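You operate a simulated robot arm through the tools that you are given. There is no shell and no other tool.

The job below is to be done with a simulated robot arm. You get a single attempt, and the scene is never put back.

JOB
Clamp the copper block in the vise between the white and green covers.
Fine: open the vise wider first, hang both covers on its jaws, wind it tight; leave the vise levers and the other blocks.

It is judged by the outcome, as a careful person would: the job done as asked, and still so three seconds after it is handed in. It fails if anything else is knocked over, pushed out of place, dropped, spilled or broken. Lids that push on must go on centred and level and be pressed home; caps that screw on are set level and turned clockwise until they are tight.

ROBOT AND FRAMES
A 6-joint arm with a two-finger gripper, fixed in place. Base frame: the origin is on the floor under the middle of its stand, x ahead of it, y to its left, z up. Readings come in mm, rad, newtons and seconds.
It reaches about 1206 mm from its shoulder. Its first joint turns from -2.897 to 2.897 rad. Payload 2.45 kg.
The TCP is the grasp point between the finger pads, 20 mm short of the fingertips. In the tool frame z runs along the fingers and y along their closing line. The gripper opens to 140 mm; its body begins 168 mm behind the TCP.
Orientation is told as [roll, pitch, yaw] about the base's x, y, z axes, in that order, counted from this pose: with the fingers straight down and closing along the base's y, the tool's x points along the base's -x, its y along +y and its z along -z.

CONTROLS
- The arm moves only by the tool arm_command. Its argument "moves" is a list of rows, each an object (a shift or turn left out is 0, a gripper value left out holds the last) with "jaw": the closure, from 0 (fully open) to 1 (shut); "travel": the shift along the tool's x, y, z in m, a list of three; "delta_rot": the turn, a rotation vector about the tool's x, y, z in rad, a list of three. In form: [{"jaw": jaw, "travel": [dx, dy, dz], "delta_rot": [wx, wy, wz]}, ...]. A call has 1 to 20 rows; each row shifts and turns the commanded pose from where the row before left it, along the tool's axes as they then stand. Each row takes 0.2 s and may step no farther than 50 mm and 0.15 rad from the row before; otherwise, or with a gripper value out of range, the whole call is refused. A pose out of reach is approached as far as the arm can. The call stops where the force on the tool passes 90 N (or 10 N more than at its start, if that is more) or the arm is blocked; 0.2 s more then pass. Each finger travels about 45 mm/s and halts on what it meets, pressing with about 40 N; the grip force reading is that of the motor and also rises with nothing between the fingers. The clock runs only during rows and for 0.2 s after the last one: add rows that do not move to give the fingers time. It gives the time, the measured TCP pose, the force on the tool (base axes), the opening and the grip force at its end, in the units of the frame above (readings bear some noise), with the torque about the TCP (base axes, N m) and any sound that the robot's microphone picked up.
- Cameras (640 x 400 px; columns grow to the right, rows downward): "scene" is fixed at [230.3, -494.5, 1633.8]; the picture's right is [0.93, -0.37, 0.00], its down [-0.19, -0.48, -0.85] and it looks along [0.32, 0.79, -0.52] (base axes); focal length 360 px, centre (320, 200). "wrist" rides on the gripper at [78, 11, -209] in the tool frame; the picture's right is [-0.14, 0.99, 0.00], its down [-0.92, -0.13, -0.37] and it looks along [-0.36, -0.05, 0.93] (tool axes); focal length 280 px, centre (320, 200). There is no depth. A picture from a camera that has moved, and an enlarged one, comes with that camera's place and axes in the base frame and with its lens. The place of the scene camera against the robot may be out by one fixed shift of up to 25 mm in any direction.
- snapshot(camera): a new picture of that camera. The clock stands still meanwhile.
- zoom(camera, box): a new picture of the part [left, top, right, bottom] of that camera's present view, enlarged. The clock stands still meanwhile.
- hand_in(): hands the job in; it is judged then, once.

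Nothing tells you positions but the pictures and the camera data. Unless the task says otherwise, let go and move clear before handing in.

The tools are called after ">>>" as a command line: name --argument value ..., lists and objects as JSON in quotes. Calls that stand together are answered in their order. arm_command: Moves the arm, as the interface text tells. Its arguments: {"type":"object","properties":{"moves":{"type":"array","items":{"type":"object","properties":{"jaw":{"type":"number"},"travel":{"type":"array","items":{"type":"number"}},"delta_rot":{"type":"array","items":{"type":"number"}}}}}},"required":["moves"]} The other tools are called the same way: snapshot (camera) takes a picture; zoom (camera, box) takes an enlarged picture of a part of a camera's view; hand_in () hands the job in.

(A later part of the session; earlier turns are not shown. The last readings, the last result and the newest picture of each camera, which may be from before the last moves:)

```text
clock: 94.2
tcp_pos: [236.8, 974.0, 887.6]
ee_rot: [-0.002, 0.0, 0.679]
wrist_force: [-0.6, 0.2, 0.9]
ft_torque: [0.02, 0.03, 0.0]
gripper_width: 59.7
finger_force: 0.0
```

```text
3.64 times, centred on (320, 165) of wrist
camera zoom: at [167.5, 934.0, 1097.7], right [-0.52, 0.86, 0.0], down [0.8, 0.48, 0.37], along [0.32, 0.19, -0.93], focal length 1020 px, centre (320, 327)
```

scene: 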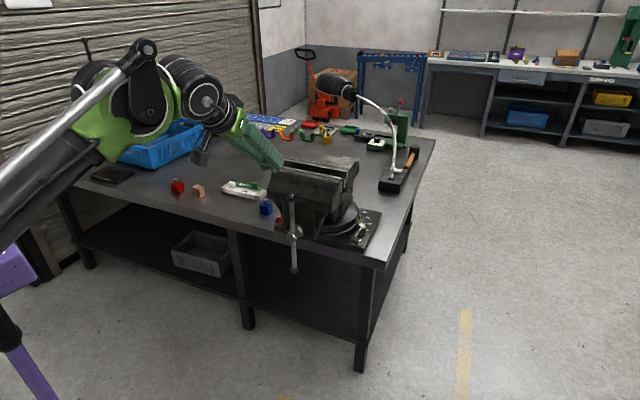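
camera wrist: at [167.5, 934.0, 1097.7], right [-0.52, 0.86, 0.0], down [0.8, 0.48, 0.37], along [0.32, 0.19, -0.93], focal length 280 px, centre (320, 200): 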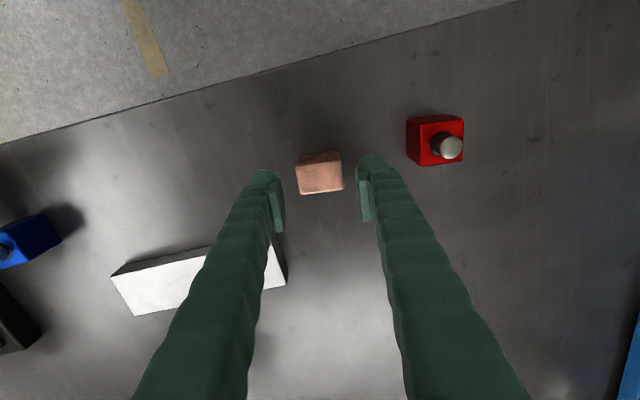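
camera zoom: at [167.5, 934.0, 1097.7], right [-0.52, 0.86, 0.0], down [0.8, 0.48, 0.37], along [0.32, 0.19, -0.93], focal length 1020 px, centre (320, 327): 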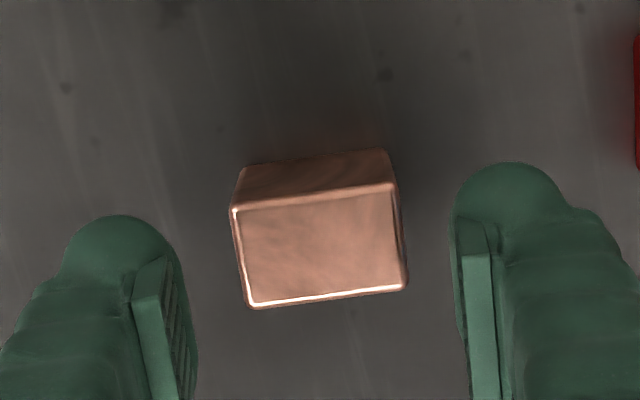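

The gripper matches the block's faces, with the centre off by about 1.5 mm. I'll correct that, descend and grip the upper part of the block.

>>> arm_command --moves '[{"travel": [0.0014, 0.0014, 0]}, {"travel": [0, 0, 0.018]}, {"travel": [0, 0, 0.018]}, {"travel": [0, 0, 0]}, {"travel": [0, 0, 0]}]'

>>> zoom --camera "wrist" --box '[240, 130, 400, 240]'

>>> zoom --camera "scene" --box '[165, 155, 235, 205]'

```text
clock: 95.4
tcp_pos: [234.3, 975.8, 851.5]
ee_rot: [-0.001, 0.001, 0.678]
wrist_force: [-0.3, 0.4, -0.2]
ft_torque: [0.03, -0.01, 0.01]
gripper_width: 60.1
finger_force: 0.0
```

```text
3.64 times, centred on (320, 185) of wrist
camera zoom: at [165.3, 934.8, 1061.3], right [-0.52, 0.86, 0.0], down [0.8, 0.48, 0.37], along [0.32, 0.19, -0.93], focal length 1020 px, centre (320, 254)
```

zoom: 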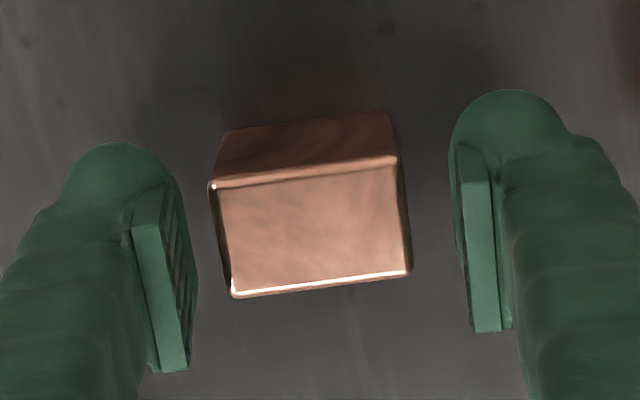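

```text
8.00 times, centred on (200, 180) of scene
camera zoom: at [230.3, -494.5, 1633.8], right [0.93, -0.37, 0.0], down [-0.19, -0.48, -0.85], along [0.32, 0.79, -0.52], focal length 2881 px, centre (1280, 360)
```

zoom: 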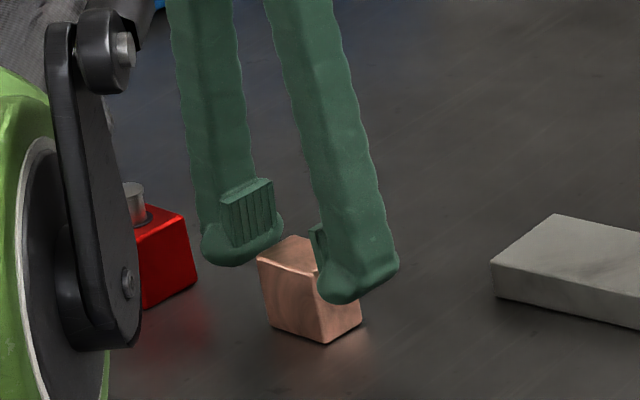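

The block is centred between the fingers. Closing on it now.

>>> arm_command --moves '[{"jaw": 1, "travel": [0, 0, 0]}, {"travel": [0, 0, 0]}, {"travel": [0, 0, 0]}, {"travel": [0, 0, 0]}, {"travel": [0, 0, 0]}]'

>>> zoom --camera "wrist" --box '[240, 130, 400, 240]'

```text
clock: 96.6
tcp_pos: [234.6, 974.3, 852.5]
ee_rot: [-0.001, 0.0, 0.679]
wrist_force: [0.7, -1.4, 1.2]
ft_torque: [-0.01, 0.0, 0.02]
gripper_width: 43.0
finger_force: 39.7
```

```text
3.64 times, centred on (320, 185) of wrist
camera zoom: at [165.5, 934.6, 1061.5], right [-0.52, 0.86, 0.0], down [0.8, 0.48, 0.37], along [0.32, 0.19, -0.93], focal length 1020 px, centre (320, 254)
```

zoom: 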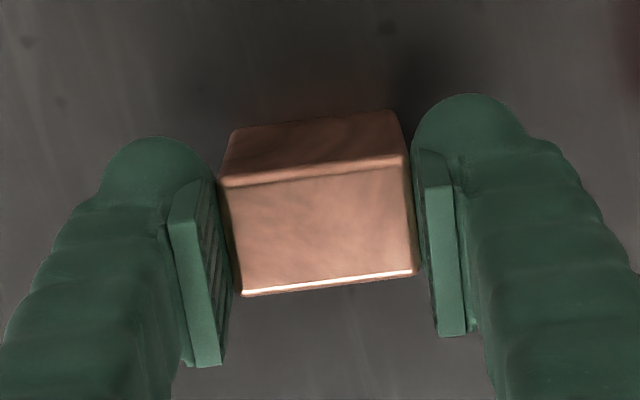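

The block is held at 43 mm. I'll lift it and check that it stays square.

>>> arm_command --moves '[{"travel": [0, 0, -0.01]}, {"travel": [0, 0, -0.02]}, {"travel": [0, 0, -0.03]}, {"travel": [0, 0, 0]}, {"delta_rot": [0, 0, -0.106]}, {"travel": [0, 0, 0]}]'

>>> zoom --camera "wrist" --box '[240, 130, 400, 240]'

>>> zoom --camera "scene" --box '[165, 145, 235, 205]'

```text
clock: 98.0
tcp_pos: [233.2, 973.2, 910.9]
ee_rot: [0.001, 0.001, 0.785]
wrist_force: [0.3, 0.3, -4.8]
ft_torque: [-0.01, 0.03, 0.03]
gripper_width: 42.7
finger_force: 40.3
```

```text
3.64 times, centred on (320, 185) of wrist
camera zoom: at [168.5, 927.3, 1121.5], right [-0.6, 0.8, 0.0], down [0.74, 0.56, 0.37], along [0.29, 0.22, -0.93], focal length 1020 px, centre (320, 254)
```

zoom: 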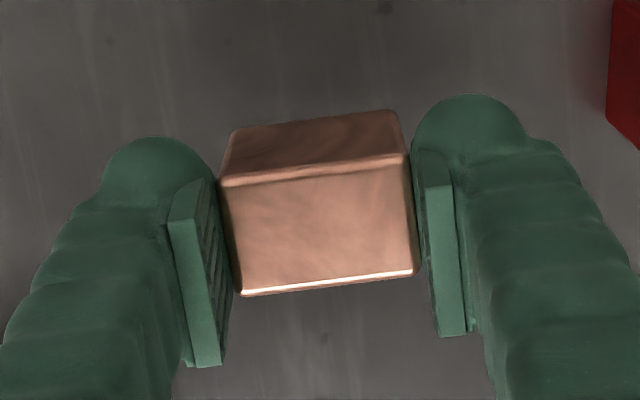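

```text
6.67 times, centred on (200, 175) of scene
camera zoom: at [230.3, -494.5, 1633.8], right [0.93, -0.37, 0.0], down [-0.19, -0.48, -0.85], along [0.32, 0.79, -0.52], focal length 2401 px, centre (1120, 367)
```

zoom: 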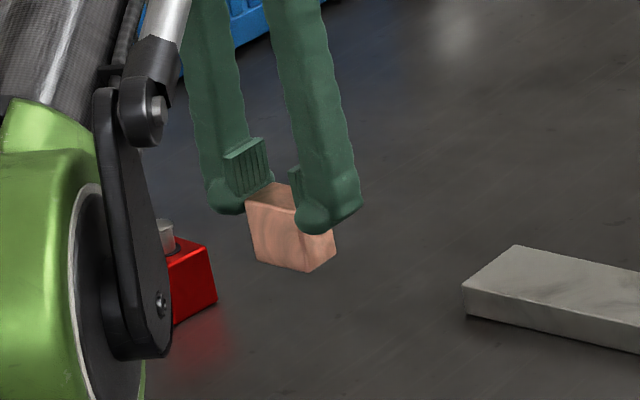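

The block is held square, weighing about 5 N. I'll carry it up and over to the vise, above the gap.

>>> arm_command --moves '[{"travel": [0.01115, -0.03023, -0.02454]}, {"travel": [0.01115, -0.03023, -0.02454]}, {"travel": [0.01115, -0.03023, -0.02454]}, {"travel": [0.01115, -0.03023, -0.02454]}, {"travel": [0.01115, -0.03023, -0.02454]}, {"travel": [0.01115, -0.03023, -0.02454]}, {"travel": [0.01115, -0.03023, -0.02454]}, {"travel": [0.01115, -0.03023, -0.02454]}, {"travel": [0.01115, -0.03023, -0.02454]}, {"travel": [0.01115, -0.03023, -0.02454]}, {"travel": [0.01115, -0.03023, -0.02454]}, {"travel": [0.01115, -0.03023, -0.02454]}, {"travel": [0.01115, -0.03023, -0.02454]}, {"travel": [0, -0.0438, 0]}, {"travel": [0, -0.0438, 0]}, {"travel": [0, -0.0438, 0]}, {"travel": [0, -0.0438, 0]}, {"travel": [0, -0.0438, 0]}, {"travel": [0, 0, 0]}, {"travel": [0, 0, 0]}]'

>>> snapshot --camera "wrist"

>>> zoom --camera "scene" --box '[270, 110, 380, 200]'

```text
clock: 102.2
tcp_pos: [564.0, 440.6, 1232.0]
ee_rot: [0.0, -0.001, 0.787]
wrist_force: [-0.1, 0.1, -5.6]
ft_torque: [-0.01, 0.0, -0.01]
gripper_width: 42.8
finger_force: 40.1
```

```text
taken
camera wrist: at [499.4, 392.6, 1442.3], right [-0.6, 0.8, 0.0], down [0.74, 0.56, 0.37], along [0.29, 0.22, -0.93], focal length 280 px, centre (320, 200)
```

wrist: 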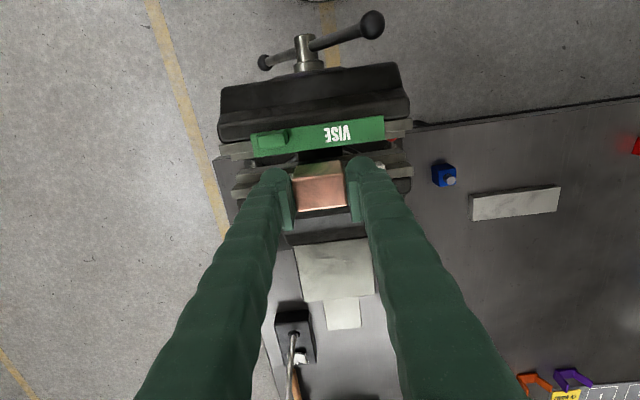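

```text
4.44 times, centred on (325, 155) of scene
camera zoom: at [230.3, -494.5, 1633.8], right [0.93, -0.37, 0.0], down [-0.19, -0.48, -0.85], along [0.32, 0.79, -0.52], focal length 1601 px, centre (298, 400)
```

zoom: 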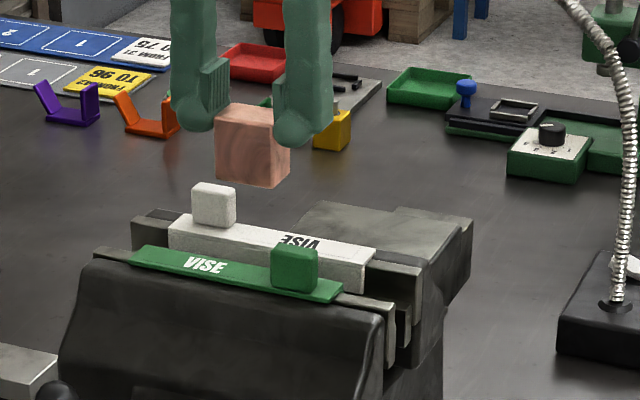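

The block is above the vise. I'll lower until its bottom is about 10 mm above the flanges and check alignment with the gap.

>>> arm_command --moves '[{"travel": [0.002, 0, 0.023]}, {"travel": [0, 0, 0.023]}, {"travel": [0, 0, 0]}, {"travel": [0, 0, 0]}]'

>>> zoom --camera "wrist" --box '[240, 100, 400, 215]'

>>> zoom --camera "scene" --box '[285, 135, 345, 190]'

```text
clock: 103.2
tcp_pos: [561.3, 438.7, 1186.0]
ee_rot: [0.001, 0.002, 0.786]
wrist_force: [-0.7, 0.2, -5.8]
ft_torque: [-0.02, 0.0, 0.03]
gripper_width: 43.1
finger_force: 40.2
```

```text
3.48 times, centred on (320, 158) of wrist
camera zoom: at [497.0, 390.6, 1395.1], right [-0.6, 0.8, 0.0], down [0.74, 0.56, 0.37], along [0.29, 0.22, -0.93], focal length 975 px, centre (320, 348)
```

zoom: 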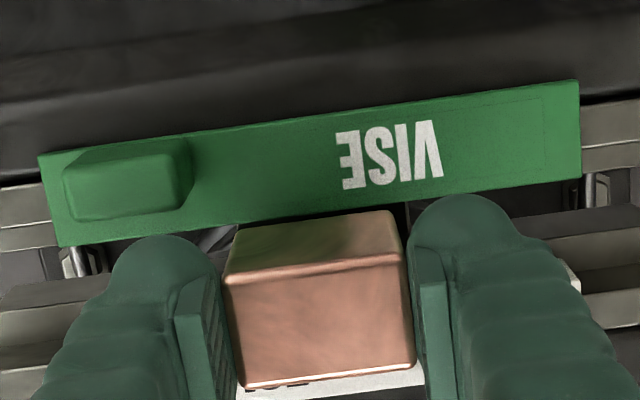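

```text
7.27 times, centred on (315, 162) of scene
camera zoom: at [230.3, -494.5, 1633.8], right [0.93, -0.37, 0.0], down [-0.19, -0.48, -0.85], along [0.32, 0.79, -0.52], focal length 2619 px, centre (356, 473)
```

zoom: 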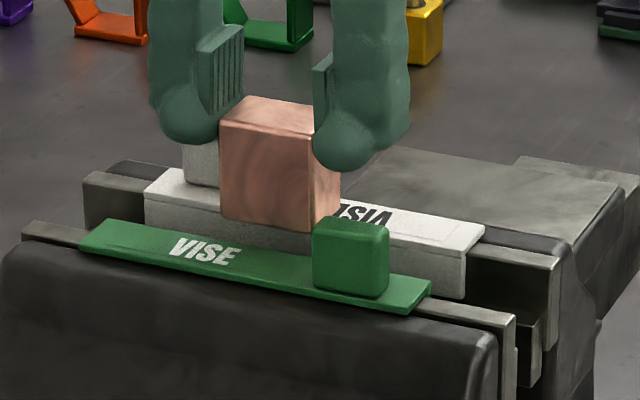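

The block is nearly in line; its near face should be about 1.5 mm further from the green face. I'll shift that way, lower to just above the flanges and compare at equal height.

>>> arm_command --moves '[{"travel": [-0.0015, 0, 0.004]}, {"travel": [0, 0, 0.004]}, {"travel": [0, 0, 0]}, {"travel": [0, 0, 0]}]'

>>> zoom --camera "wrist" --box '[280, 130, 360, 180]'

>>> zoom --camera "scene" --box '[295, 145, 335, 180]'

```text
clock: 104.2
tcp_pos: [563.9, 438.0, 1178.0]
ee_rot: [-0.001, -0.001, 0.786]
wrist_force: [0.8, 0.1, -5.8]
ft_torque: [0.02, 0.01, 0.01]
gripper_width: 42.8
finger_force: 40.2
```

```text
8.00 times, centred on (320, 155) of wrist
camera zoom: at [498.9, 391.1, 1387.5], right [-0.6, 0.8, 0.0], down [0.74, 0.56, 0.37], along [0.29, 0.22, -0.93], focal length 2243 px, centre (320, 560)
```

zoom: 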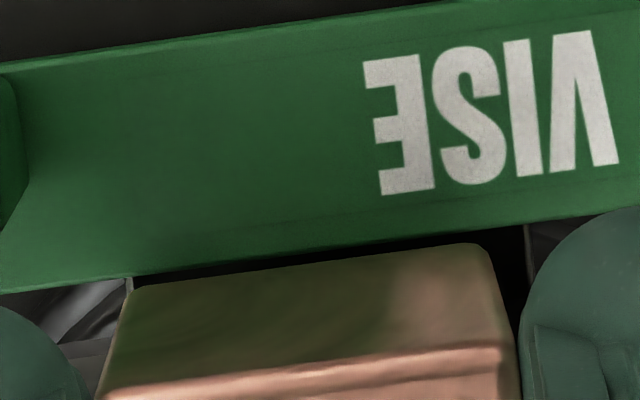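

```text
11.43 times, centred on (315, 162) of scene
camera zoom: at [230.3, -494.5, 1633.8], right [0.93, -0.37, 0.0], down [-0.19, -0.48, -0.85], along [0.32, 0.79, -0.52], focal length 4116 px, centre (377, 629)
```

zoom: 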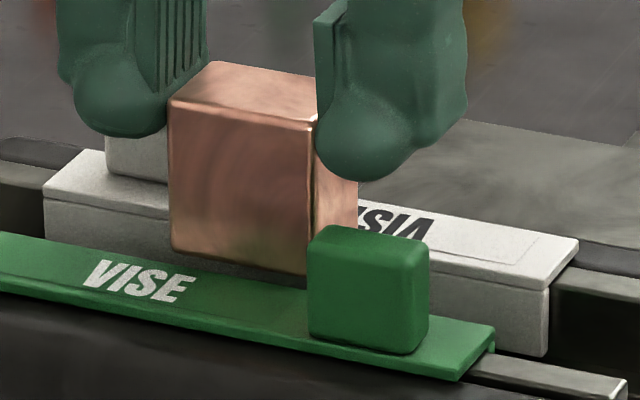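

Aligned within about half a millimetre. I'll lower gently into the gap, watching the force.

>>> arm_command --moves '[{"travel": [0, 0, 0.0015]}, {"travel": [0, 0, 0.0015]}, {"travel": [0, 0, 0]}]'

>>> zoom --camera "wrist" --box '[280, 130, 360, 180]'

```text
clock: 105.0
tcp_pos: [563.4, 438.5, 1174.4]
ee_rot: [-0.001, 0.0, 0.785]
wrist_force: [2.4, 2.4, 18.8]
ft_torque: [0.1, -0.09, 0.03]
gripper_width: 42.9
finger_force: 40.5
```

```text
8.00 times, centred on (320, 155) of wrist
camera zoom: at [498.5, 390.4, 1384.7], right [-0.6, 0.8, 0.0], down [0.74, 0.56, 0.37], along [0.29, 0.22, -0.93], focal length 2243 px, centre (320, 560)
```

zoom: 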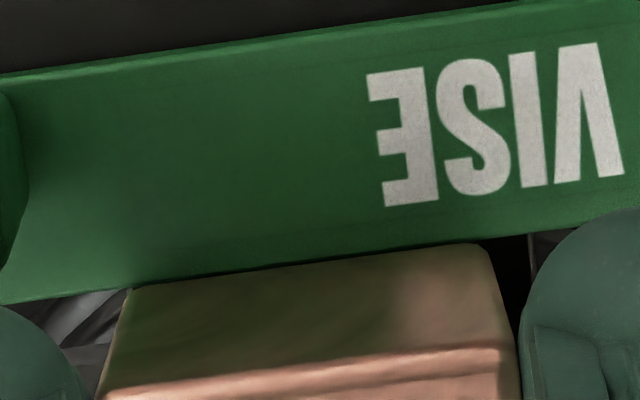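

Contact came early, with a small push away from the green side, so the block is catching the green flange edge. I'll lift 3 mm, shift 1.2 mm towards the white cover and try again.

>>> arm_command --moves '[{"travel": [0, 0, -0.003]}, {"travel": [-0.0012, 0, 0]}, {"travel": [0, 0, 0]}]'

>>> arm_command --moves '[{"travel": [0, 0, 0.0015]}, {"travel": [0, 0, 0.001]}, {"travel": [0, 0, 0]}]'

>>> zoom --camera "wrist" --box '[280, 130, 360, 180]'

```text
clock: 105.8
tcp_pos: [564.6, 438.2, 1176.9]
ee_rot: [0.001, 0.0, 0.786]
wrist_force: [-0.1, -0.5, -5.3]
ft_torque: [-0.01, -0.02, 0.01]
gripper_width: 42.7
finger_force: 40.2
```

```text
clock: 106.6
tcp_pos: [564.7, 437.9, 1175.6]
ee_rot: [0.0, 0.001, 0.785]
wrist_force: [-1.9, -0.2, 2.7]
ft_torque: [0.02, -0.03, 0.0]
gripper_width: 43.0
finger_force: 40.2
```

```text
8.00 times, centred on (320, 155) of wrist
camera zoom: at [499.7, 390.8, 1384.7], right [-0.6, 0.8, 0.0], down [0.74, 0.56, 0.37], along [0.29, 0.22, -0.93], focal length 2243 px, centre (320, 560)
```

zoom: 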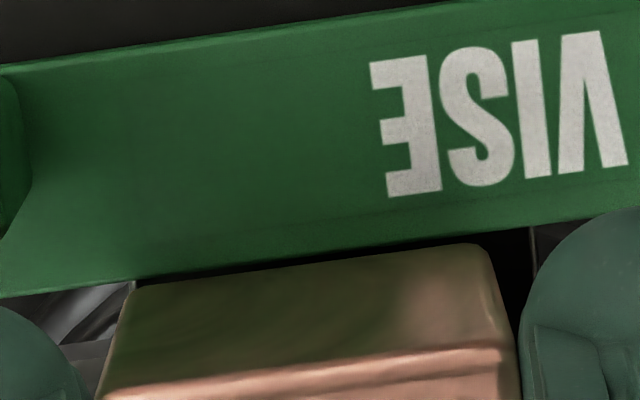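

There is still light contact, now from the other side. I'll look closely at the block's bottom against both covers.

>>> zoom --camera "scene" --box '[305, 155, 330, 175]'

>>> zoom --camera "wrist" --box '[255, 125, 395, 215]'

>>> zoom --camera "scene" --box '[285, 140, 345, 190]'

```text
16.00 times, centred on (318, 165) of scene
camera zoom: at [230.3, -494.5, 1633.8], right [0.93, -0.37, 0.0], down [-0.19, -0.48, -0.85], along [0.32, 0.79, -0.52], focal length 5762 px, centre (360, 760)
```

zoom: 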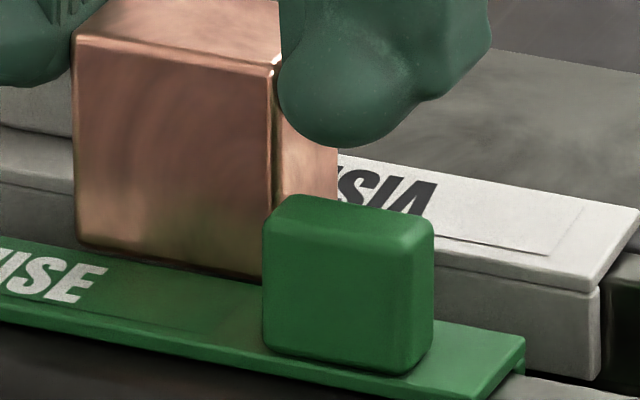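

```text
4.44 times, centred on (325, 170) of wrist
camera zoom: at [499.7, 390.8, 1384.7], right [-0.6, 0.8, 0.0], down [0.74, 0.56, 0.37], along [0.29, 0.22, -0.93], focal length 1246 px, centre (298, 333)
```

zoom: 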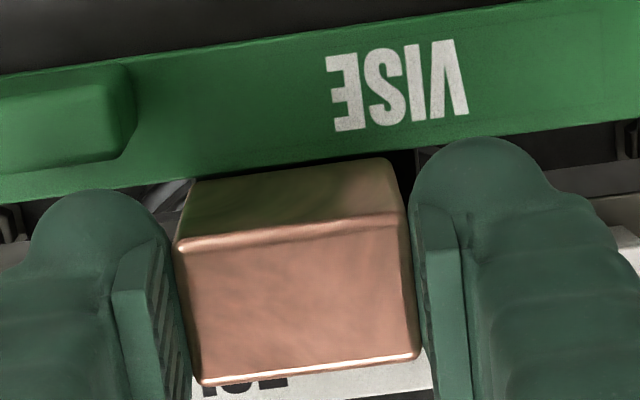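

```text
8.00 times, centred on (315, 165) of scene
camera zoom: at [230.3, -494.5, 1633.8], right [0.93, -0.37, 0.0], down [-0.19, -0.48, -0.85], along [0.32, 0.79, -0.52], focal length 2881 px, centre (360, 480)
```

zoom: 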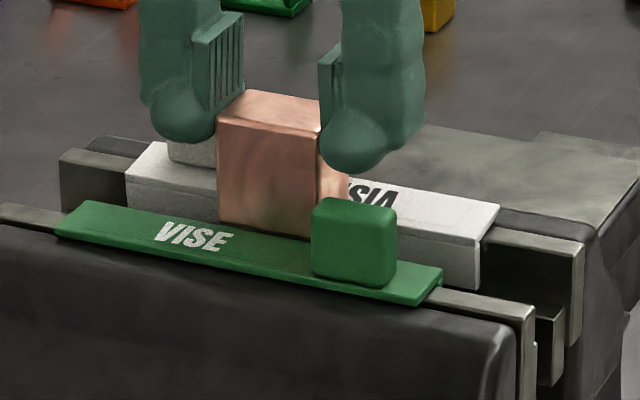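

The block turns out as wide as the space between the covers as they sit, so I shouldn't force it. I'll set it back on the bench where it came from, open the vise another half turn and try again.

>>> arm_command --moves '[{"travel": [0, 0, -0.01]}, {"travel": [0.0007, 0, -0.0233]}, {"travel": [0, 0, -0.0232]}, {"travel": [0, 0.0438, 0]}, {"travel": [0, 0.0438, 0]}, {"travel": [0, 0.0438, 0]}, {"travel": [0, 0.0438, 0]}, {"travel": [0, 0.0438, 0]}, {"travel": [-0.01115, 0.03023, 0.02454]}, {"travel": [-0.01115, 0.03023, 0.02454]}, {"travel": [-0.01115, 0.03023, 0.02454]}, {"travel": [-0.01115, 0.03023, 0.02454]}, {"travel": [-0.01115, 0.03023, 0.02454]}, {"travel": [-0.01115, 0.03023, 0.02454]}, {"travel": [-0.01115, 0.03023, 0.02454]}, {"travel": [-0.01115, 0.03023, 0.02454]}, {"travel": [-0.01115, 0.03023, 0.02454]}, {"travel": [-0.01115, 0.03023, 0.02454]}, {"travel": [0, 0, 0]}]'

>>> zoom --camera "scene" --box '[275, 140, 365, 200]'

>>> snapshot --camera "wrist"

```text
clock: 110.6
tcp_pos: [275.1, 885.8, 985.2]
ee_rot: [0.001, 0.0, 0.787]
wrist_force: [-0.8, 0.3, -5.1]
ft_torque: [-0.02, -0.03, -0.02]
gripper_width: 42.9
finger_force: 40.4
```

```text
6.67 times, centred on (320, 170) of scene
camera zoom: at [230.3, -494.5, 1633.8], right [0.93, -0.37, 0.0], down [-0.19, -0.48, -0.85], along [0.32, 0.79, -0.52], focal length 2401 px, centre (320, 400)
```

zoom: 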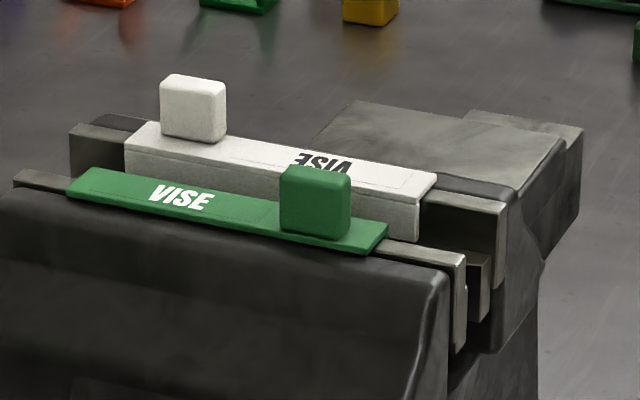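

```text
taken
camera wrist: at [210.5, 839.3, 1194.6], right [-0.6, 0.8, 0.0], down [0.74, 0.56, 0.37], along [0.29, 0.22, -0.93], focal length 280 px, centre (320, 200)
```

wrist: 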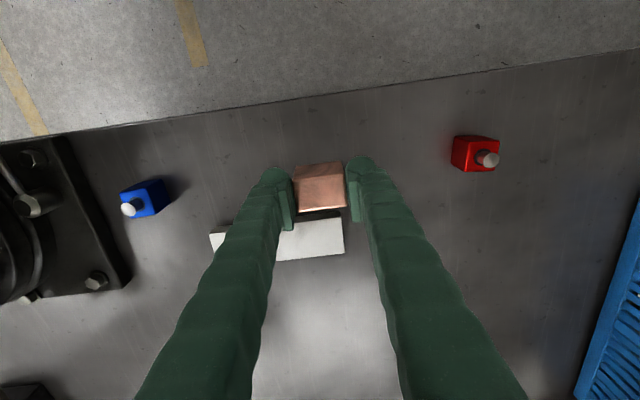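

The covers are undisturbed. The bench below this spot is free, so I'll set the block down here.

>>> arm_command --moves '[{"travel": [0, 0, 0.042]}, {"travel": [0, 0, 0.042]}, {"travel": [0, 0, 0.03]}, {"travel": [0, 0, 0.013]}, {"travel": [0, 0, 0]}, {"travel": [0, 0, 0]}]'

>>> arm_command --moves '[{"travel": [0, 0, 0.001]}, {"travel": [0, 0, 0.001]}, {"travel": [0, 0, 0]}]'

```text
clock: 112.0
tcp_pos: [274.9, 886.9, 858.1]
ee_rot: [0.0, 0.001, 0.787]
wrist_force: [0.1, -0.3, -5.7]
ft_torque: [0.02, -0.01, 0.01]
gripper_width: 42.8
finger_force: 40.2
```

```text
clock: 112.8
tcp_pos: [274.1, 885.3, 855.0]
ee_rot: [0.0, 0.003, 0.787]
wrist_force: [-0.4, -0.2, -4.7]
ft_torque: [0.01, 0.0, -0.04]
gripper_width: 42.7
finger_force: 39.8
```

The block is about 2–3 mm above the bench. I'll go down in small steps until it touches.

>>> arm_command --moves '[{"travel": [0, 0, 0.001]}, {"travel": [0, 0, 0]}]'

>>> arm_command --moves '[{"travel": [0, 0, 0.001]}, {"travel": [0, 0, 0]}]'

>>> zoom --camera "scene" --box '[195, 160, 255, 210]'

```text
clock: 113.4
tcp_pos: [274.2, 887.1, 854.7]
ee_rot: [-0.001, 0.002, 0.785]
wrist_force: [-0.7, -0.1, -5.1]
ft_torque: [-0.01, -0.02, 0.0]
gripper_width: 42.8
finger_force: 39.7
```

```text
clock: 114.0
tcp_pos: [274.1, 886.2, 854.1]
ee_rot: [0.0, 0.003, 0.786]
wrist_force: [-0.6, 0.2, -6.0]
ft_torque: [-0.01, 0.0, -0.02]
gripper_width: 42.8
finger_force: 40.5
```

```text
8.00 times, centred on (225, 185) of scene
camera zoom: at [230.3, -494.5, 1633.8], right [0.93, -0.37, 0.0], down [-0.19, -0.48, -0.85], along [0.32, 0.79, -0.52], focal length 2881 px, centre (1080, 320)
```

zoom: 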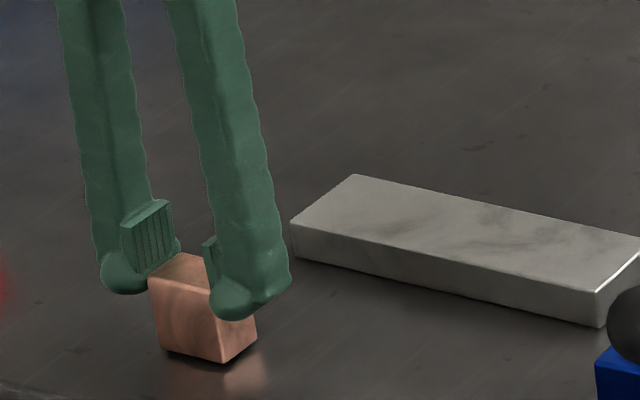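

>>> arm_command --moves '[{"travel": [0, 0, 0.001]}, {"travel": [0, 0, 0]}]'

>>> arm_command --moves '[{"travel": [0, 0, 0.0007]}, {"travel": [0, 0, 0]}]'

```text
clock: 114.6
tcp_pos: [273.2, 885.9, 854.0]
ee_rot: [0.002, 0.001, 0.785]
wrist_force: [0.2, -0.1, -4.3]
ft_torque: [0.0, 0.04, 0.02]
gripper_width: 43.0
finger_force: 39.7
```

```text
clock: 115.2
tcp_pos: [274.3, 886.6, 852.0]
ee_rot: [0.0, 0.003, 0.784]
wrist_force: [-1.1, -0.6, -5.2]
ft_torque: [0.03, -0.03, 0.0]
gripper_width: 43.0
finger_force: 39.5
```

Still hanging freely, so I'll continue.

>>> arm_command --moves '[{"travel": [0, 0, 0.0007]}, {"travel": [0, 0, 0]}]'

>>> arm_command --moves '[{"travel": [0, 0, 0.0007]}, {"travel": [0, 0, 0]}]'

>>> zoom --camera "scene" --box '[205, 185, 235, 205]'

```text
clock: 115.8
tcp_pos: [274.3, 885.9, 852.1]
ee_rot: [0.0, 0.002, 0.786]
wrist_force: [0.5, 0.0, -5.5]
ft_torque: [0.02, -0.02, 0.0]
gripper_width: 42.7
finger_force: 40.3
```

```text
clock: 116.4
tcp_pos: [273.9, 885.9, 851.7]
ee_rot: [0.001, 0.002, 0.787]
wrist_force: [-0.4, 7.9, 16.9]
ft_torque: [0.11, -0.02, 0.0]
gripper_width: 43.0
finger_force: 40.0
```

```text
16.00 times, centred on (220, 195) of scene
camera zoom: at [230.3, -494.5, 1633.8], right [0.93, -0.37, 0.0], down [-0.19, -0.48, -0.85], along [0.32, 0.79, -0.52], focal length 5762 px, centre (1920, 280)
```

zoom: 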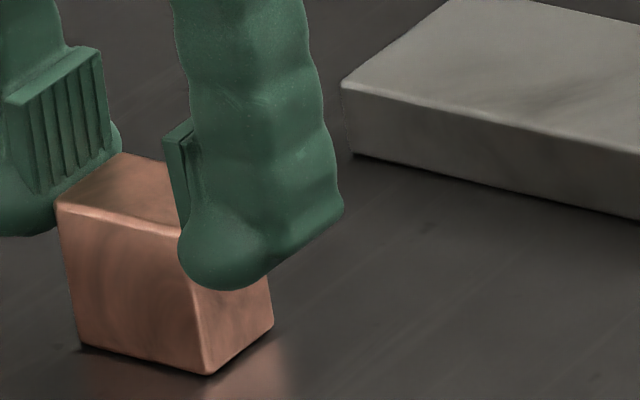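

The block is resting on the bench. I'll release it, lift clear and travel to the front of the handle.

>>> arm_command --moves '[{"travel": [0, 0, -0.0007]}, {"jaw": 0.55, "travel": [0, 0, 0]}, {"travel": [0, 0, 0]}, {"travel": [0, 0, 0]}, {"travel": [0, 0, -0.02]}, {"travel": [0, 0, -0.04]}, {"travel": [0, 0, -0.04]}, {"travel": [0, 0, 0]}]'

>>> zoom --camera "scene" --box '[195, 160, 255, 210]'

>>> arm_command --moves '[{"jaw": 1, "travel": [0.026, -0.0182, -0.028]}, {"travel": [0.026, -0.0182, -0.028]}, {"travel": [0.026, -0.0182, -0.028]}, {"travel": [0.026, -0.0182, -0.028]}, {"travel": [0.026, -0.0182, -0.028]}, {"travel": [0.026, -0.0182, -0.028]}, {"travel": [0.026, -0.0182, -0.028]}, {"travel": [0.026, -0.0182, -0.028]}, {"travel": [0.026, -0.0182, -0.028]}, {"travel": [0.026, -0.0182, -0.028]}, {"travel": [0.0075, -0.0424, -0.0025]}, {"travel": [0.0075, -0.0424, -0.0025]}, {"travel": [0.0075, -0.0424, -0.0025]}, {"travel": [0.0075, -0.0424, -0.0025]}, {"travel": [0.0075, -0.0424, -0.0025]}, {"travel": [0.0075, -0.0424, -0.0025]}, {"travel": [0.0075, -0.0424, -0.0025]}, {"travel": [0.0075, -0.0424, -0.0025]}, {"travel": [0, 0, 0]}]'

```text
clock: 118.2
tcp_pos: [274.8, 884.8, 953.4]
ee_rot: [-0.001, 0.001, 0.784]
wrist_force: [-0.2, 0.2, 0.2]
ft_torque: [0.0, 0.01, 0.0]
gripper_width: 62.9
finger_force: 0.1
```

```text
8.00 times, centred on (225, 185) of scene
camera zoom: at [230.3, -494.5, 1633.8], right [0.93, -0.37, 0.0], down [-0.19, -0.48, -0.85], along [0.32, 0.79, -0.52], focal length 2881 px, centre (1080, 320)
```

zoom: 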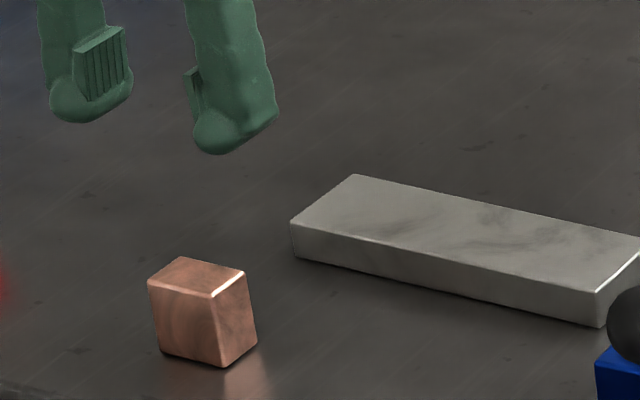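

```text
clock: 122.2
tcp_pos: [417.8, 288.5, 1254.0]
ee_rot: [-0.001, 0.0, 0.784]
wrist_force: [0.9, 0.1, 0.0]
ft_torque: [0.0, -0.04, 0.0]
gripper_width: 0.1
finger_force: 29.4
```

I'm in front of the handle. I'll tilt, lower to the top of the circle just right of the bar, and move into its plane.

>>> arm_command --moves '[{"delta_rot": [0, -0.131, 0]}, {"delta_rot": [0, -0.131, 0]}, {"delta_rot": [0, -0.131, 0]}, {"delta_rot": [0, -0.131, 0]}, {"delta_rot": [0, -0.131, 0]}, {"delta_rot": [0, -0.13, 0]}, {"travel": [0.028, 0, 0.028]}, {"travel": [0.028, 0, 0.028]}, {"travel": [0.028, 0, 0.028]}, {"travel": [0.028, 0, 0.028]}, {"travel": [0.028, 0, 0.028]}, {"travel": [0, 0, 0]}]'

>>> snapshot --camera "wrist"

>>> zoom --camera "scene" --box '[220, 150, 360, 270]'

```text
clock: 124.8
tcp_pos: [414.9, 290.3, 1054.6]
ee_rot: [0.0, -0.787, 0.786]
wrist_force: [-0.5, -0.6, 0.2]
ft_torque: [0.02, 0.0, -0.02]
gripper_width: 0.0
finger_force: 29.4
```

```text
taken
camera wrist: at [262.4, 155.1, 1148.5], right [-0.63, 0.77, 0.1], down [0.37, 0.19, 0.91], along [0.68, 0.61, -0.4], focal length 280 px, centre (320, 200)
```

wrist: 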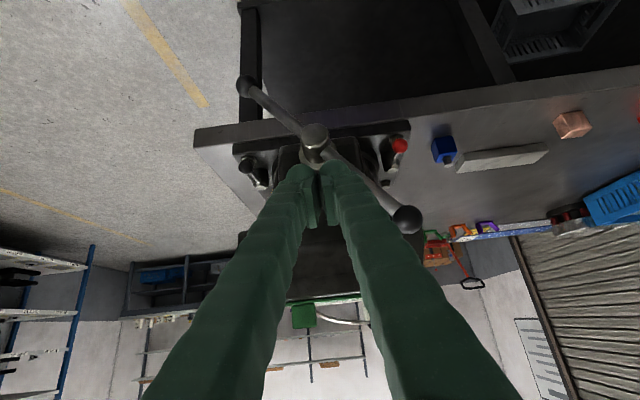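

```text
3.33 times, centred on (290, 210) of scene
camera zoom: at [230.3, -494.5, 1633.8], right [0.93, -0.37, 0.0], down [-0.19, -0.48, -0.85], along [0.32, 0.79, -0.52], focal length 1200 px, centre (420, 167)
```

zoom: 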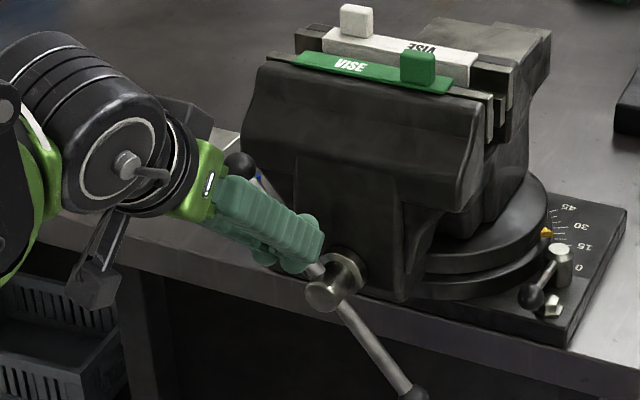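

The peg is right of the bar with room to spare. I'll advance into the bar's plane and push counter-clockwise half a turn.

>>> arm_command --moves '[{"travel": [-0.0223, 0, 0.0223]}, {"travel": [-0.0223, 0, 0.0223]}, {"travel": [0, 0, 0]}]'

>>> snapshot --camera "wrist"

```text
clock: 125.6
tcp_pos: [460.7, 335.8, 1054.7]
ee_rot: [-0.001, -0.785, 0.786]
wrist_force: [-0.1, 0.1, 0.1]
ft_torque: [-0.01, 0.08, 0.03]
gripper_width: 0.1
finger_force: 29.4
```

```text
taken
camera wrist: at [307.3, 199.9, 1148.4], right [-0.63, 0.77, 0.1], down [0.37, 0.19, 0.91], along [0.68, 0.61, -0.4], focal length 280 px, centre (320, 200)
```

wrist: 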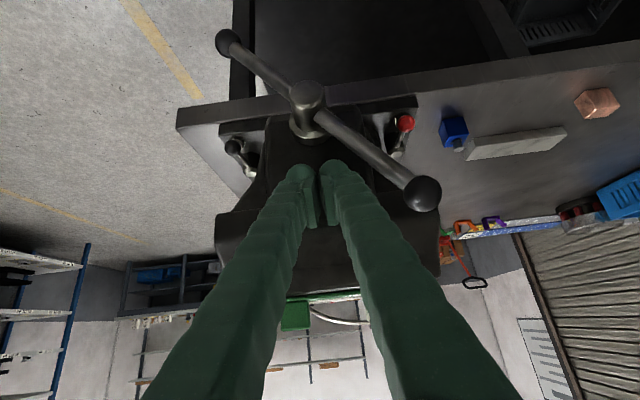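

The peg is just behind the bar on its right side. Pushing counter-clockwise through the half circle.

>>> arm_command --moves '[{"travel": [0.0035, 0.0325, 0.0031]}, {"travel": [0.0121, 0.0292, 0.0117]}, {"travel": [0.0184, 0.0216, 0.018]}, {"travel": [0.0226, 0.0115, 0.0222]}, {"travel": [0.024, 0, 0.0236]}, {"travel": [0.0226, -0.0115, 0.0222]}, {"travel": [0.0184, -0.0216, 0.018]}, {"travel": [0.0121, -0.0292, 0.0117]}, {"travel": [0.0044, -0.0332, 0.004]}, {"travel": [-0.0021, -0.0251, -0.0025]}]'

>>> snapshot --camera "wrist"

>>> zoom --camera "scene" --box '[320, 150, 380, 210]'

>>> zoom --camera "scene" --box '[220, 150, 360, 270]'

```text
clock: 127.8
tcp_pos: [476.0, 314.9, 861.9]
ee_rot: [0.0, -0.784, 0.785]
wrist_force: [-2.7, 1.6, -2.4]
ft_torque: [-0.02, 0.0, -0.01]
gripper_width: 0.0
finger_force: 29.5
```

```text
taken
camera wrist: at [323.4, 178.7, 956.0], right [-0.63, 0.77, 0.1], down [0.37, 0.19, 0.91], along [0.68, 0.61, -0.4], focal length 280 px, centre (320, 200)
```

wrist: 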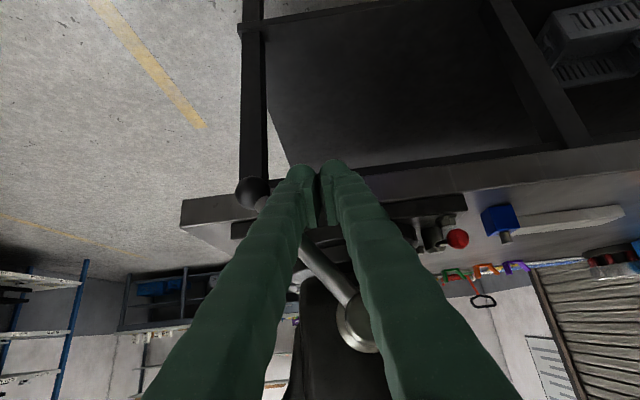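

```text
6.67 times, centred on (350, 180) of scene
camera zoom: at [230.3, -494.5, 1633.8], right [0.93, -0.37, 0.0], down [-0.19, -0.48, -0.85], along [0.32, 0.79, -0.52], focal length 2401 px, centre (120, 333)
```

zoom: 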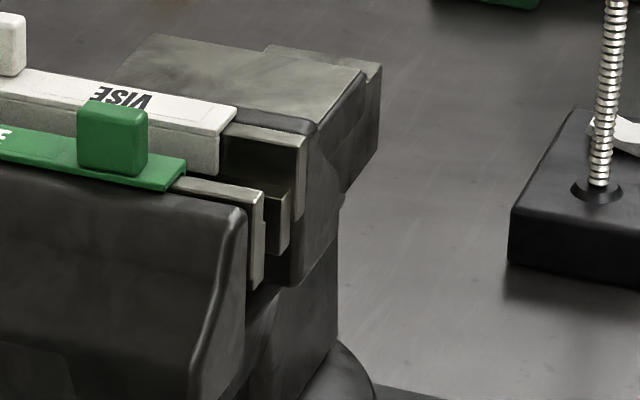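

```text
3.33 times, centred on (290, 210) of scene
camera zoom: at [230.3, -494.5, 1633.8], right [0.93, -0.37, 0.0], down [-0.19, -0.48, -0.85], along [0.32, 0.79, -0.52], focal length 1200 px, centre (420, 167)
```

zoom: 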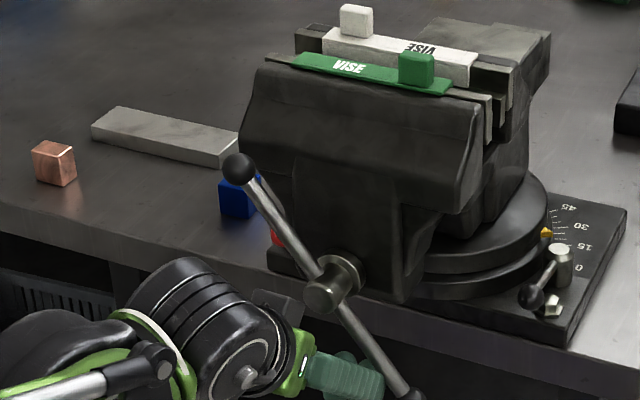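

The gap opened by roughly 2.5–3 mm. I'll withdraw the peg, rise and straighten the fingers.

>>> arm_command --moves '[{"travel": [0, 0.008, 0]}, {"travel": [0.0212, 0, -0.0212]}, {"travel": [0.0212, 0, -0.0212]}, {"travel": [-0.0306, 0, -0.0306]}, {"travel": [-0.0306, 0, -0.0306]}, {"travel": [-0.0306, 0, -0.0306]}, {"travel": [-0.0306, 0, -0.0306]}, {"travel": [-0.0306, 0, -0.0306]}, {"travel": [-0.0306, 0, -0.0306]}, {"travel": [-0.0306, 0, -0.0306]}, {"travel": [-0.0306, 0, -0.0306]}, {"travel": [-0.0306, 0, -0.0306]}, {"delta_rot": [0, 0.131, 0]}, {"delta_rot": [0, 0.131, 0]}, {"delta_rot": [0, 0.131, 0]}, {"delta_rot": [0, 0.131, 0]}, {"delta_rot": [0, 0.131, 0]}, {"delta_rot": [0, 0.13, 0]}, {"jaw": 0, "travel": [0, 0, 0]}, {"travel": [0, 0, 0]}]'

>>> arm_command --moves '[{"travel": [-0.037, 0.0083, 0.0073]}, {"travel": [-0.037, 0.0083, 0.0073]}, {"travel": [-0.037, 0.0083, 0.0073]}, {"travel": [0, 0, 0]}, {"travel": [0, 0, 0]}]'

>>> zoom --camera "wrist" --box '[240, 180, 400, 280]'

>>> arm_command --moves '[{"travel": [-0.05, 0, 0]}, {"travel": [-0.05, 0, 0]}, {"travel": [-0.05, 0, 0]}, {"travel": [0, 0, 0]}, {"travel": [0, 0, 0]}]'

>>> zoom --camera "wrist" --box '[290, 80, 370, 145]'

>>> zoom --camera "wrist" --box '[360, 60, 410, 140]'

```text
clock: 132.0
tcp_pos: [429.8, 279.6, 1254.0]
ee_rot: [0.0, 0.002, 0.787]
wrist_force: [0.4, 0.6, -0.3]
ft_torque: [0.01, -0.03, 0.02]
gripper_width: 51.9
finger_force: 0.1
```

```text
clock: 133.2
tcp_pos: [489.9, 373.9, 1233.8]
ee_rot: [0.001, -0.001, 0.785]
wrist_force: [-0.3, 0.1, -0.6]
ft_torque: [-0.04, 0.0, 0.0]
gripper_width: 139.9
finger_force: 0.0
```

```text
4.00 times, centred on (320, 230) of wrist
camera zoom: at [426.3, 326.6, 1442.8], right [-0.6, 0.8, 0.0], down [0.74, 0.56, 0.37], along [0.29, 0.22, -0.93], focal length 1122 px, centre (320, 80)
```

zoom: 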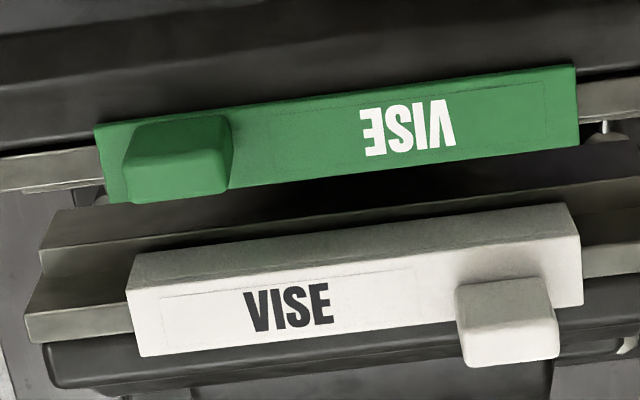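

```text
clock: 134.4
tcp_pos: [595.3, 478.3, 1233.5]
ee_rot: [0.0, 0.001, 0.785]
wrist_force: [0.1, -0.6, -0.3]
ft_torque: [-0.02, -0.03, 0.04]
gripper_width: 140.0
finger_force: 0.0
```

```text
6.15 times, centred on (330, 112) of wrist
camera zoom: at [531.3, 431.0, 1442.3], right [-0.6, 0.8, 0.0], down [0.74, 0.56, 0.37], along [0.29, 0.22, -0.93], focal length 1726 px, centre (258, 738)
```

zoom: 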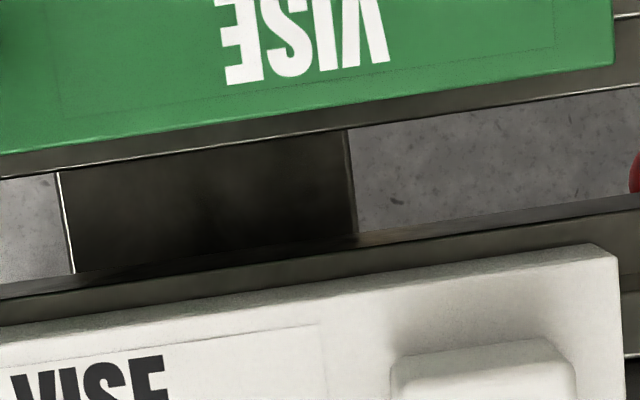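

```text
5.00 times, centred on (385, 100) of wrist
camera zoom: at [531.3, 431.0, 1442.3], right [-0.6, 0.8, 0.0], down [0.74, 0.56, 0.37], along [0.29, 0.22, -0.93], focal length 1402 px, centre (-5, 700)
```

zoom: 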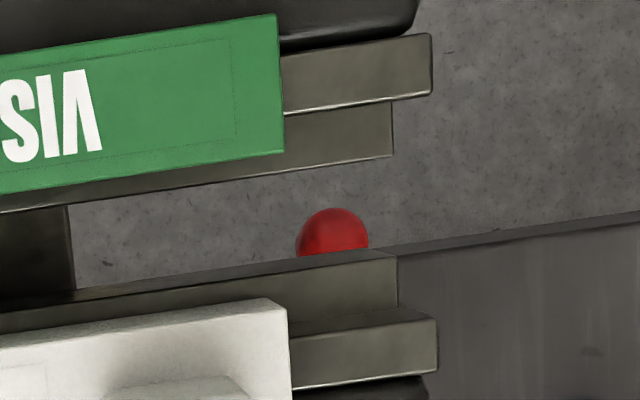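

The shelves are now 21.8 mm apart and the space between the cover faces has grown by about 2 mm, so the block should drop in. I'll fetch it again.

>>> arm_command --moves '[{"jaw": 0.571, "travel": [0, 0.0404, 0]}, {"travel": [0, 0.0404, 0]}, {"travel": [0, 0.0404, 0]}, {"travel": [0, 0.0404, 0]}, {"travel": [0, 0.0404, 0]}, {"travel": [0, 0.0404, 0]}, {"travel": [0, 0.0404, 0]}, {"travel": [-0.0061, 0.0232, 0.0323]}, {"travel": [-0.0061, 0.0232, 0.0323]}, {"travel": [-0.0061, 0.0232, 0.0323]}, {"travel": [-0.0061, 0.0232, 0.0323]}, {"travel": [-0.0061, 0.0232, 0.0323]}, {"travel": [-0.0061, 0.0232, 0.0323]}, {"travel": [-0.0061, 0.0232, 0.0323]}, {"travel": [-0.0061, 0.0232, 0.0323]}, {"travel": [-0.0061, 0.0232, 0.0323]}, {"travel": [-0.0061, 0.0232, 0.0323]}, {"travel": [0, 0, 0]}, {"travel": [0, 0, 0]}]'

>>> zoom --camera "wrist" --box '[240, 110, 400, 220]'

```text
clock: 138.4
tcp_pos: [275.0, 888.5, 909.8]
ee_rot: [-0.002, 0.001, 0.784]
wrist_force: [0.6, 0.1, 0.4]
ft_torque: [0.0, 0.04, 0.04]
gripper_width: 60.0
finger_force: 0.0
```

```text
3.64 times, centred on (320, 165) of wrist
camera zoom: at [210.3, 840.9, 1119.2], right [-0.6, 0.8, 0.0], down [0.74, 0.56, 0.37], along [0.29, 0.22, -0.93], focal length 1020 px, centre (320, 327)
```

zoom: 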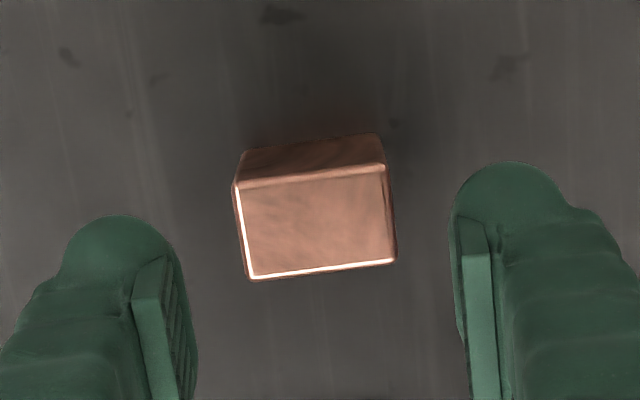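

The block is where I left it and well aligned. I'll make a small correction, then descend and grip.

>>> arm_command --moves '[{"travel": [0.0013, 0, 0.019]}, {"travel": [0, 0, 0.019]}, {"travel": [0, 0, 0.0195]}, {"travel": [0, 0, 0]}, {"jaw": 1, "travel": [0, 0, 0]}, {"travel": [0, 0, 0]}, {"travel": [0, 0, 0]}, {"travel": [0, 0, 0]}, {"travel": [0, 0, 0]}]'

>>> zoom --camera "wrist" --box '[240, 130, 400, 240]'

```text
clock: 140.4
tcp_pos: [273.6, 886.8, 851.1]
ee_rot: [-0.001, 0.002, 0.786]
wrist_force: [0.5, -1.0, 0.4]
ft_torque: [0.01, 0.04, 0.0]
gripper_width: 42.8
finger_force: 39.7
```

```text
3.64 times, centred on (320, 185) of wrist
camera zoom: at [209.5, 840.2, 1061.7], right [-0.6, 0.8, 0.0], down [0.74, 0.56, 0.37], along [0.29, 0.22, -0.93], focal length 1020 px, centre (320, 254)
```

zoom: 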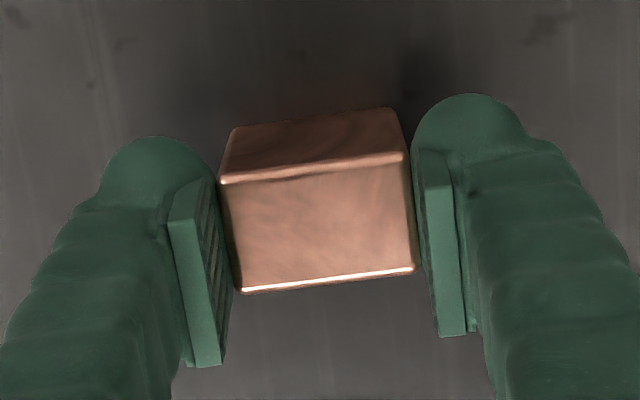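

Block gripped. I'll carry it to the vise again.

>>> arm_command --moves '[{"travel": [0, 0, -0.01]}, {"travel": [0, 0, -0.02]}, {"travel": [0, 0, -0.03]}, {"travel": [0.01036, -0.02764, -0.029]}, {"travel": [0.01036, -0.02764, -0.029]}, {"travel": [0.01036, -0.02764, -0.029]}, {"travel": [0.01036, -0.02764, -0.029]}, {"travel": [0.01036, -0.02764, -0.029]}, {"travel": [0.01036, -0.02764, -0.029]}, {"travel": [0.01036, -0.02764, -0.029]}, {"travel": [0.01036, -0.02764, -0.029]}, {"travel": [0.01036, -0.02764, -0.029]}, {"travel": [0.01036, -0.02764, -0.029]}, {"travel": [0.01036, -0.02764, -0.029]}, {"travel": [0, -0.0434, 0]}, {"travel": [0, -0.0434, 0]}, {"travel": [0, -0.0434, 0]}, {"travel": [0, -0.0434, 0]}, {"travel": [0, -0.0434, 0]}, {"travel": [0, 0, 0]}]'

>>> arm_command --moves '[{"travel": [0, 0, 0.024]}, {"travel": [0, 0, 0.024]}, {"travel": [0, 0, 0]}, {"travel": [0, 0, 0]}]'

>>> zoom --camera "wrist" --box '[280, 130, 360, 180]'

>>> zoom --camera "wrist" --box '[240, 100, 400, 215]'

```text
clock: 144.6
tcp_pos: [561.4, 437.2, 1231.3]
ee_rot: [0.0, 0.001, 0.787]
wrist_force: [0.7, -0.4, -5.8]
ft_torque: [-0.03, -0.02, 0.01]
gripper_width: 42.8
finger_force: 40.4
```

```text
clock: 145.6
tcp_pos: [562.8, 438.5, 1183.2]
ee_rot: [0.001, 0.0, 0.784]
wrist_force: [-0.2, -0.9, -4.8]
ft_torque: [0.0, -0.01, -0.01]
gripper_width: 43.0
finger_force: 40.2
```

```text
8.00 times, centred on (320, 155) of wrist
camera zoom: at [497.8, 392.4, 1393.1], right [-0.6, 0.8, 0.0], down [0.74, 0.56, 0.37], along [0.29, 0.22, -0.93], focal length 2243 px, centre (320, 560)
```

zoom: 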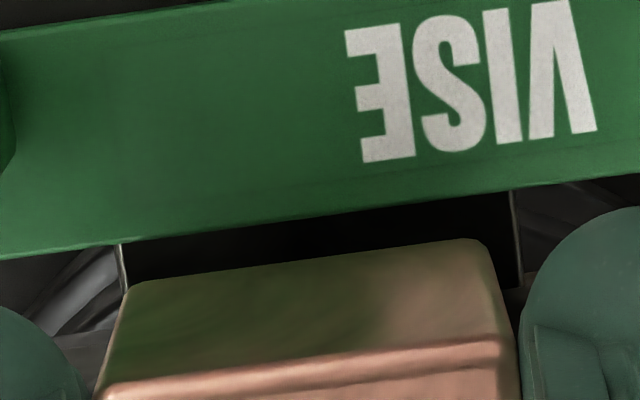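

```text
3.48 times, centred on (320, 158) of wrist
camera zoom: at [497.8, 392.4, 1393.1], right [-0.6, 0.8, 0.0], down [0.74, 0.56, 0.37], along [0.29, 0.22, -0.93], focal length 975 px, centre (320, 348)
```

zoom: 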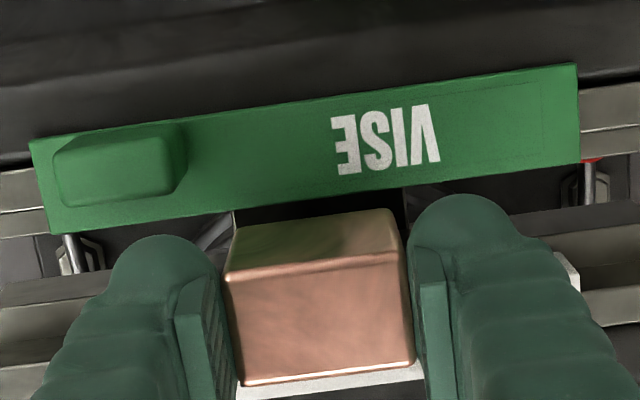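

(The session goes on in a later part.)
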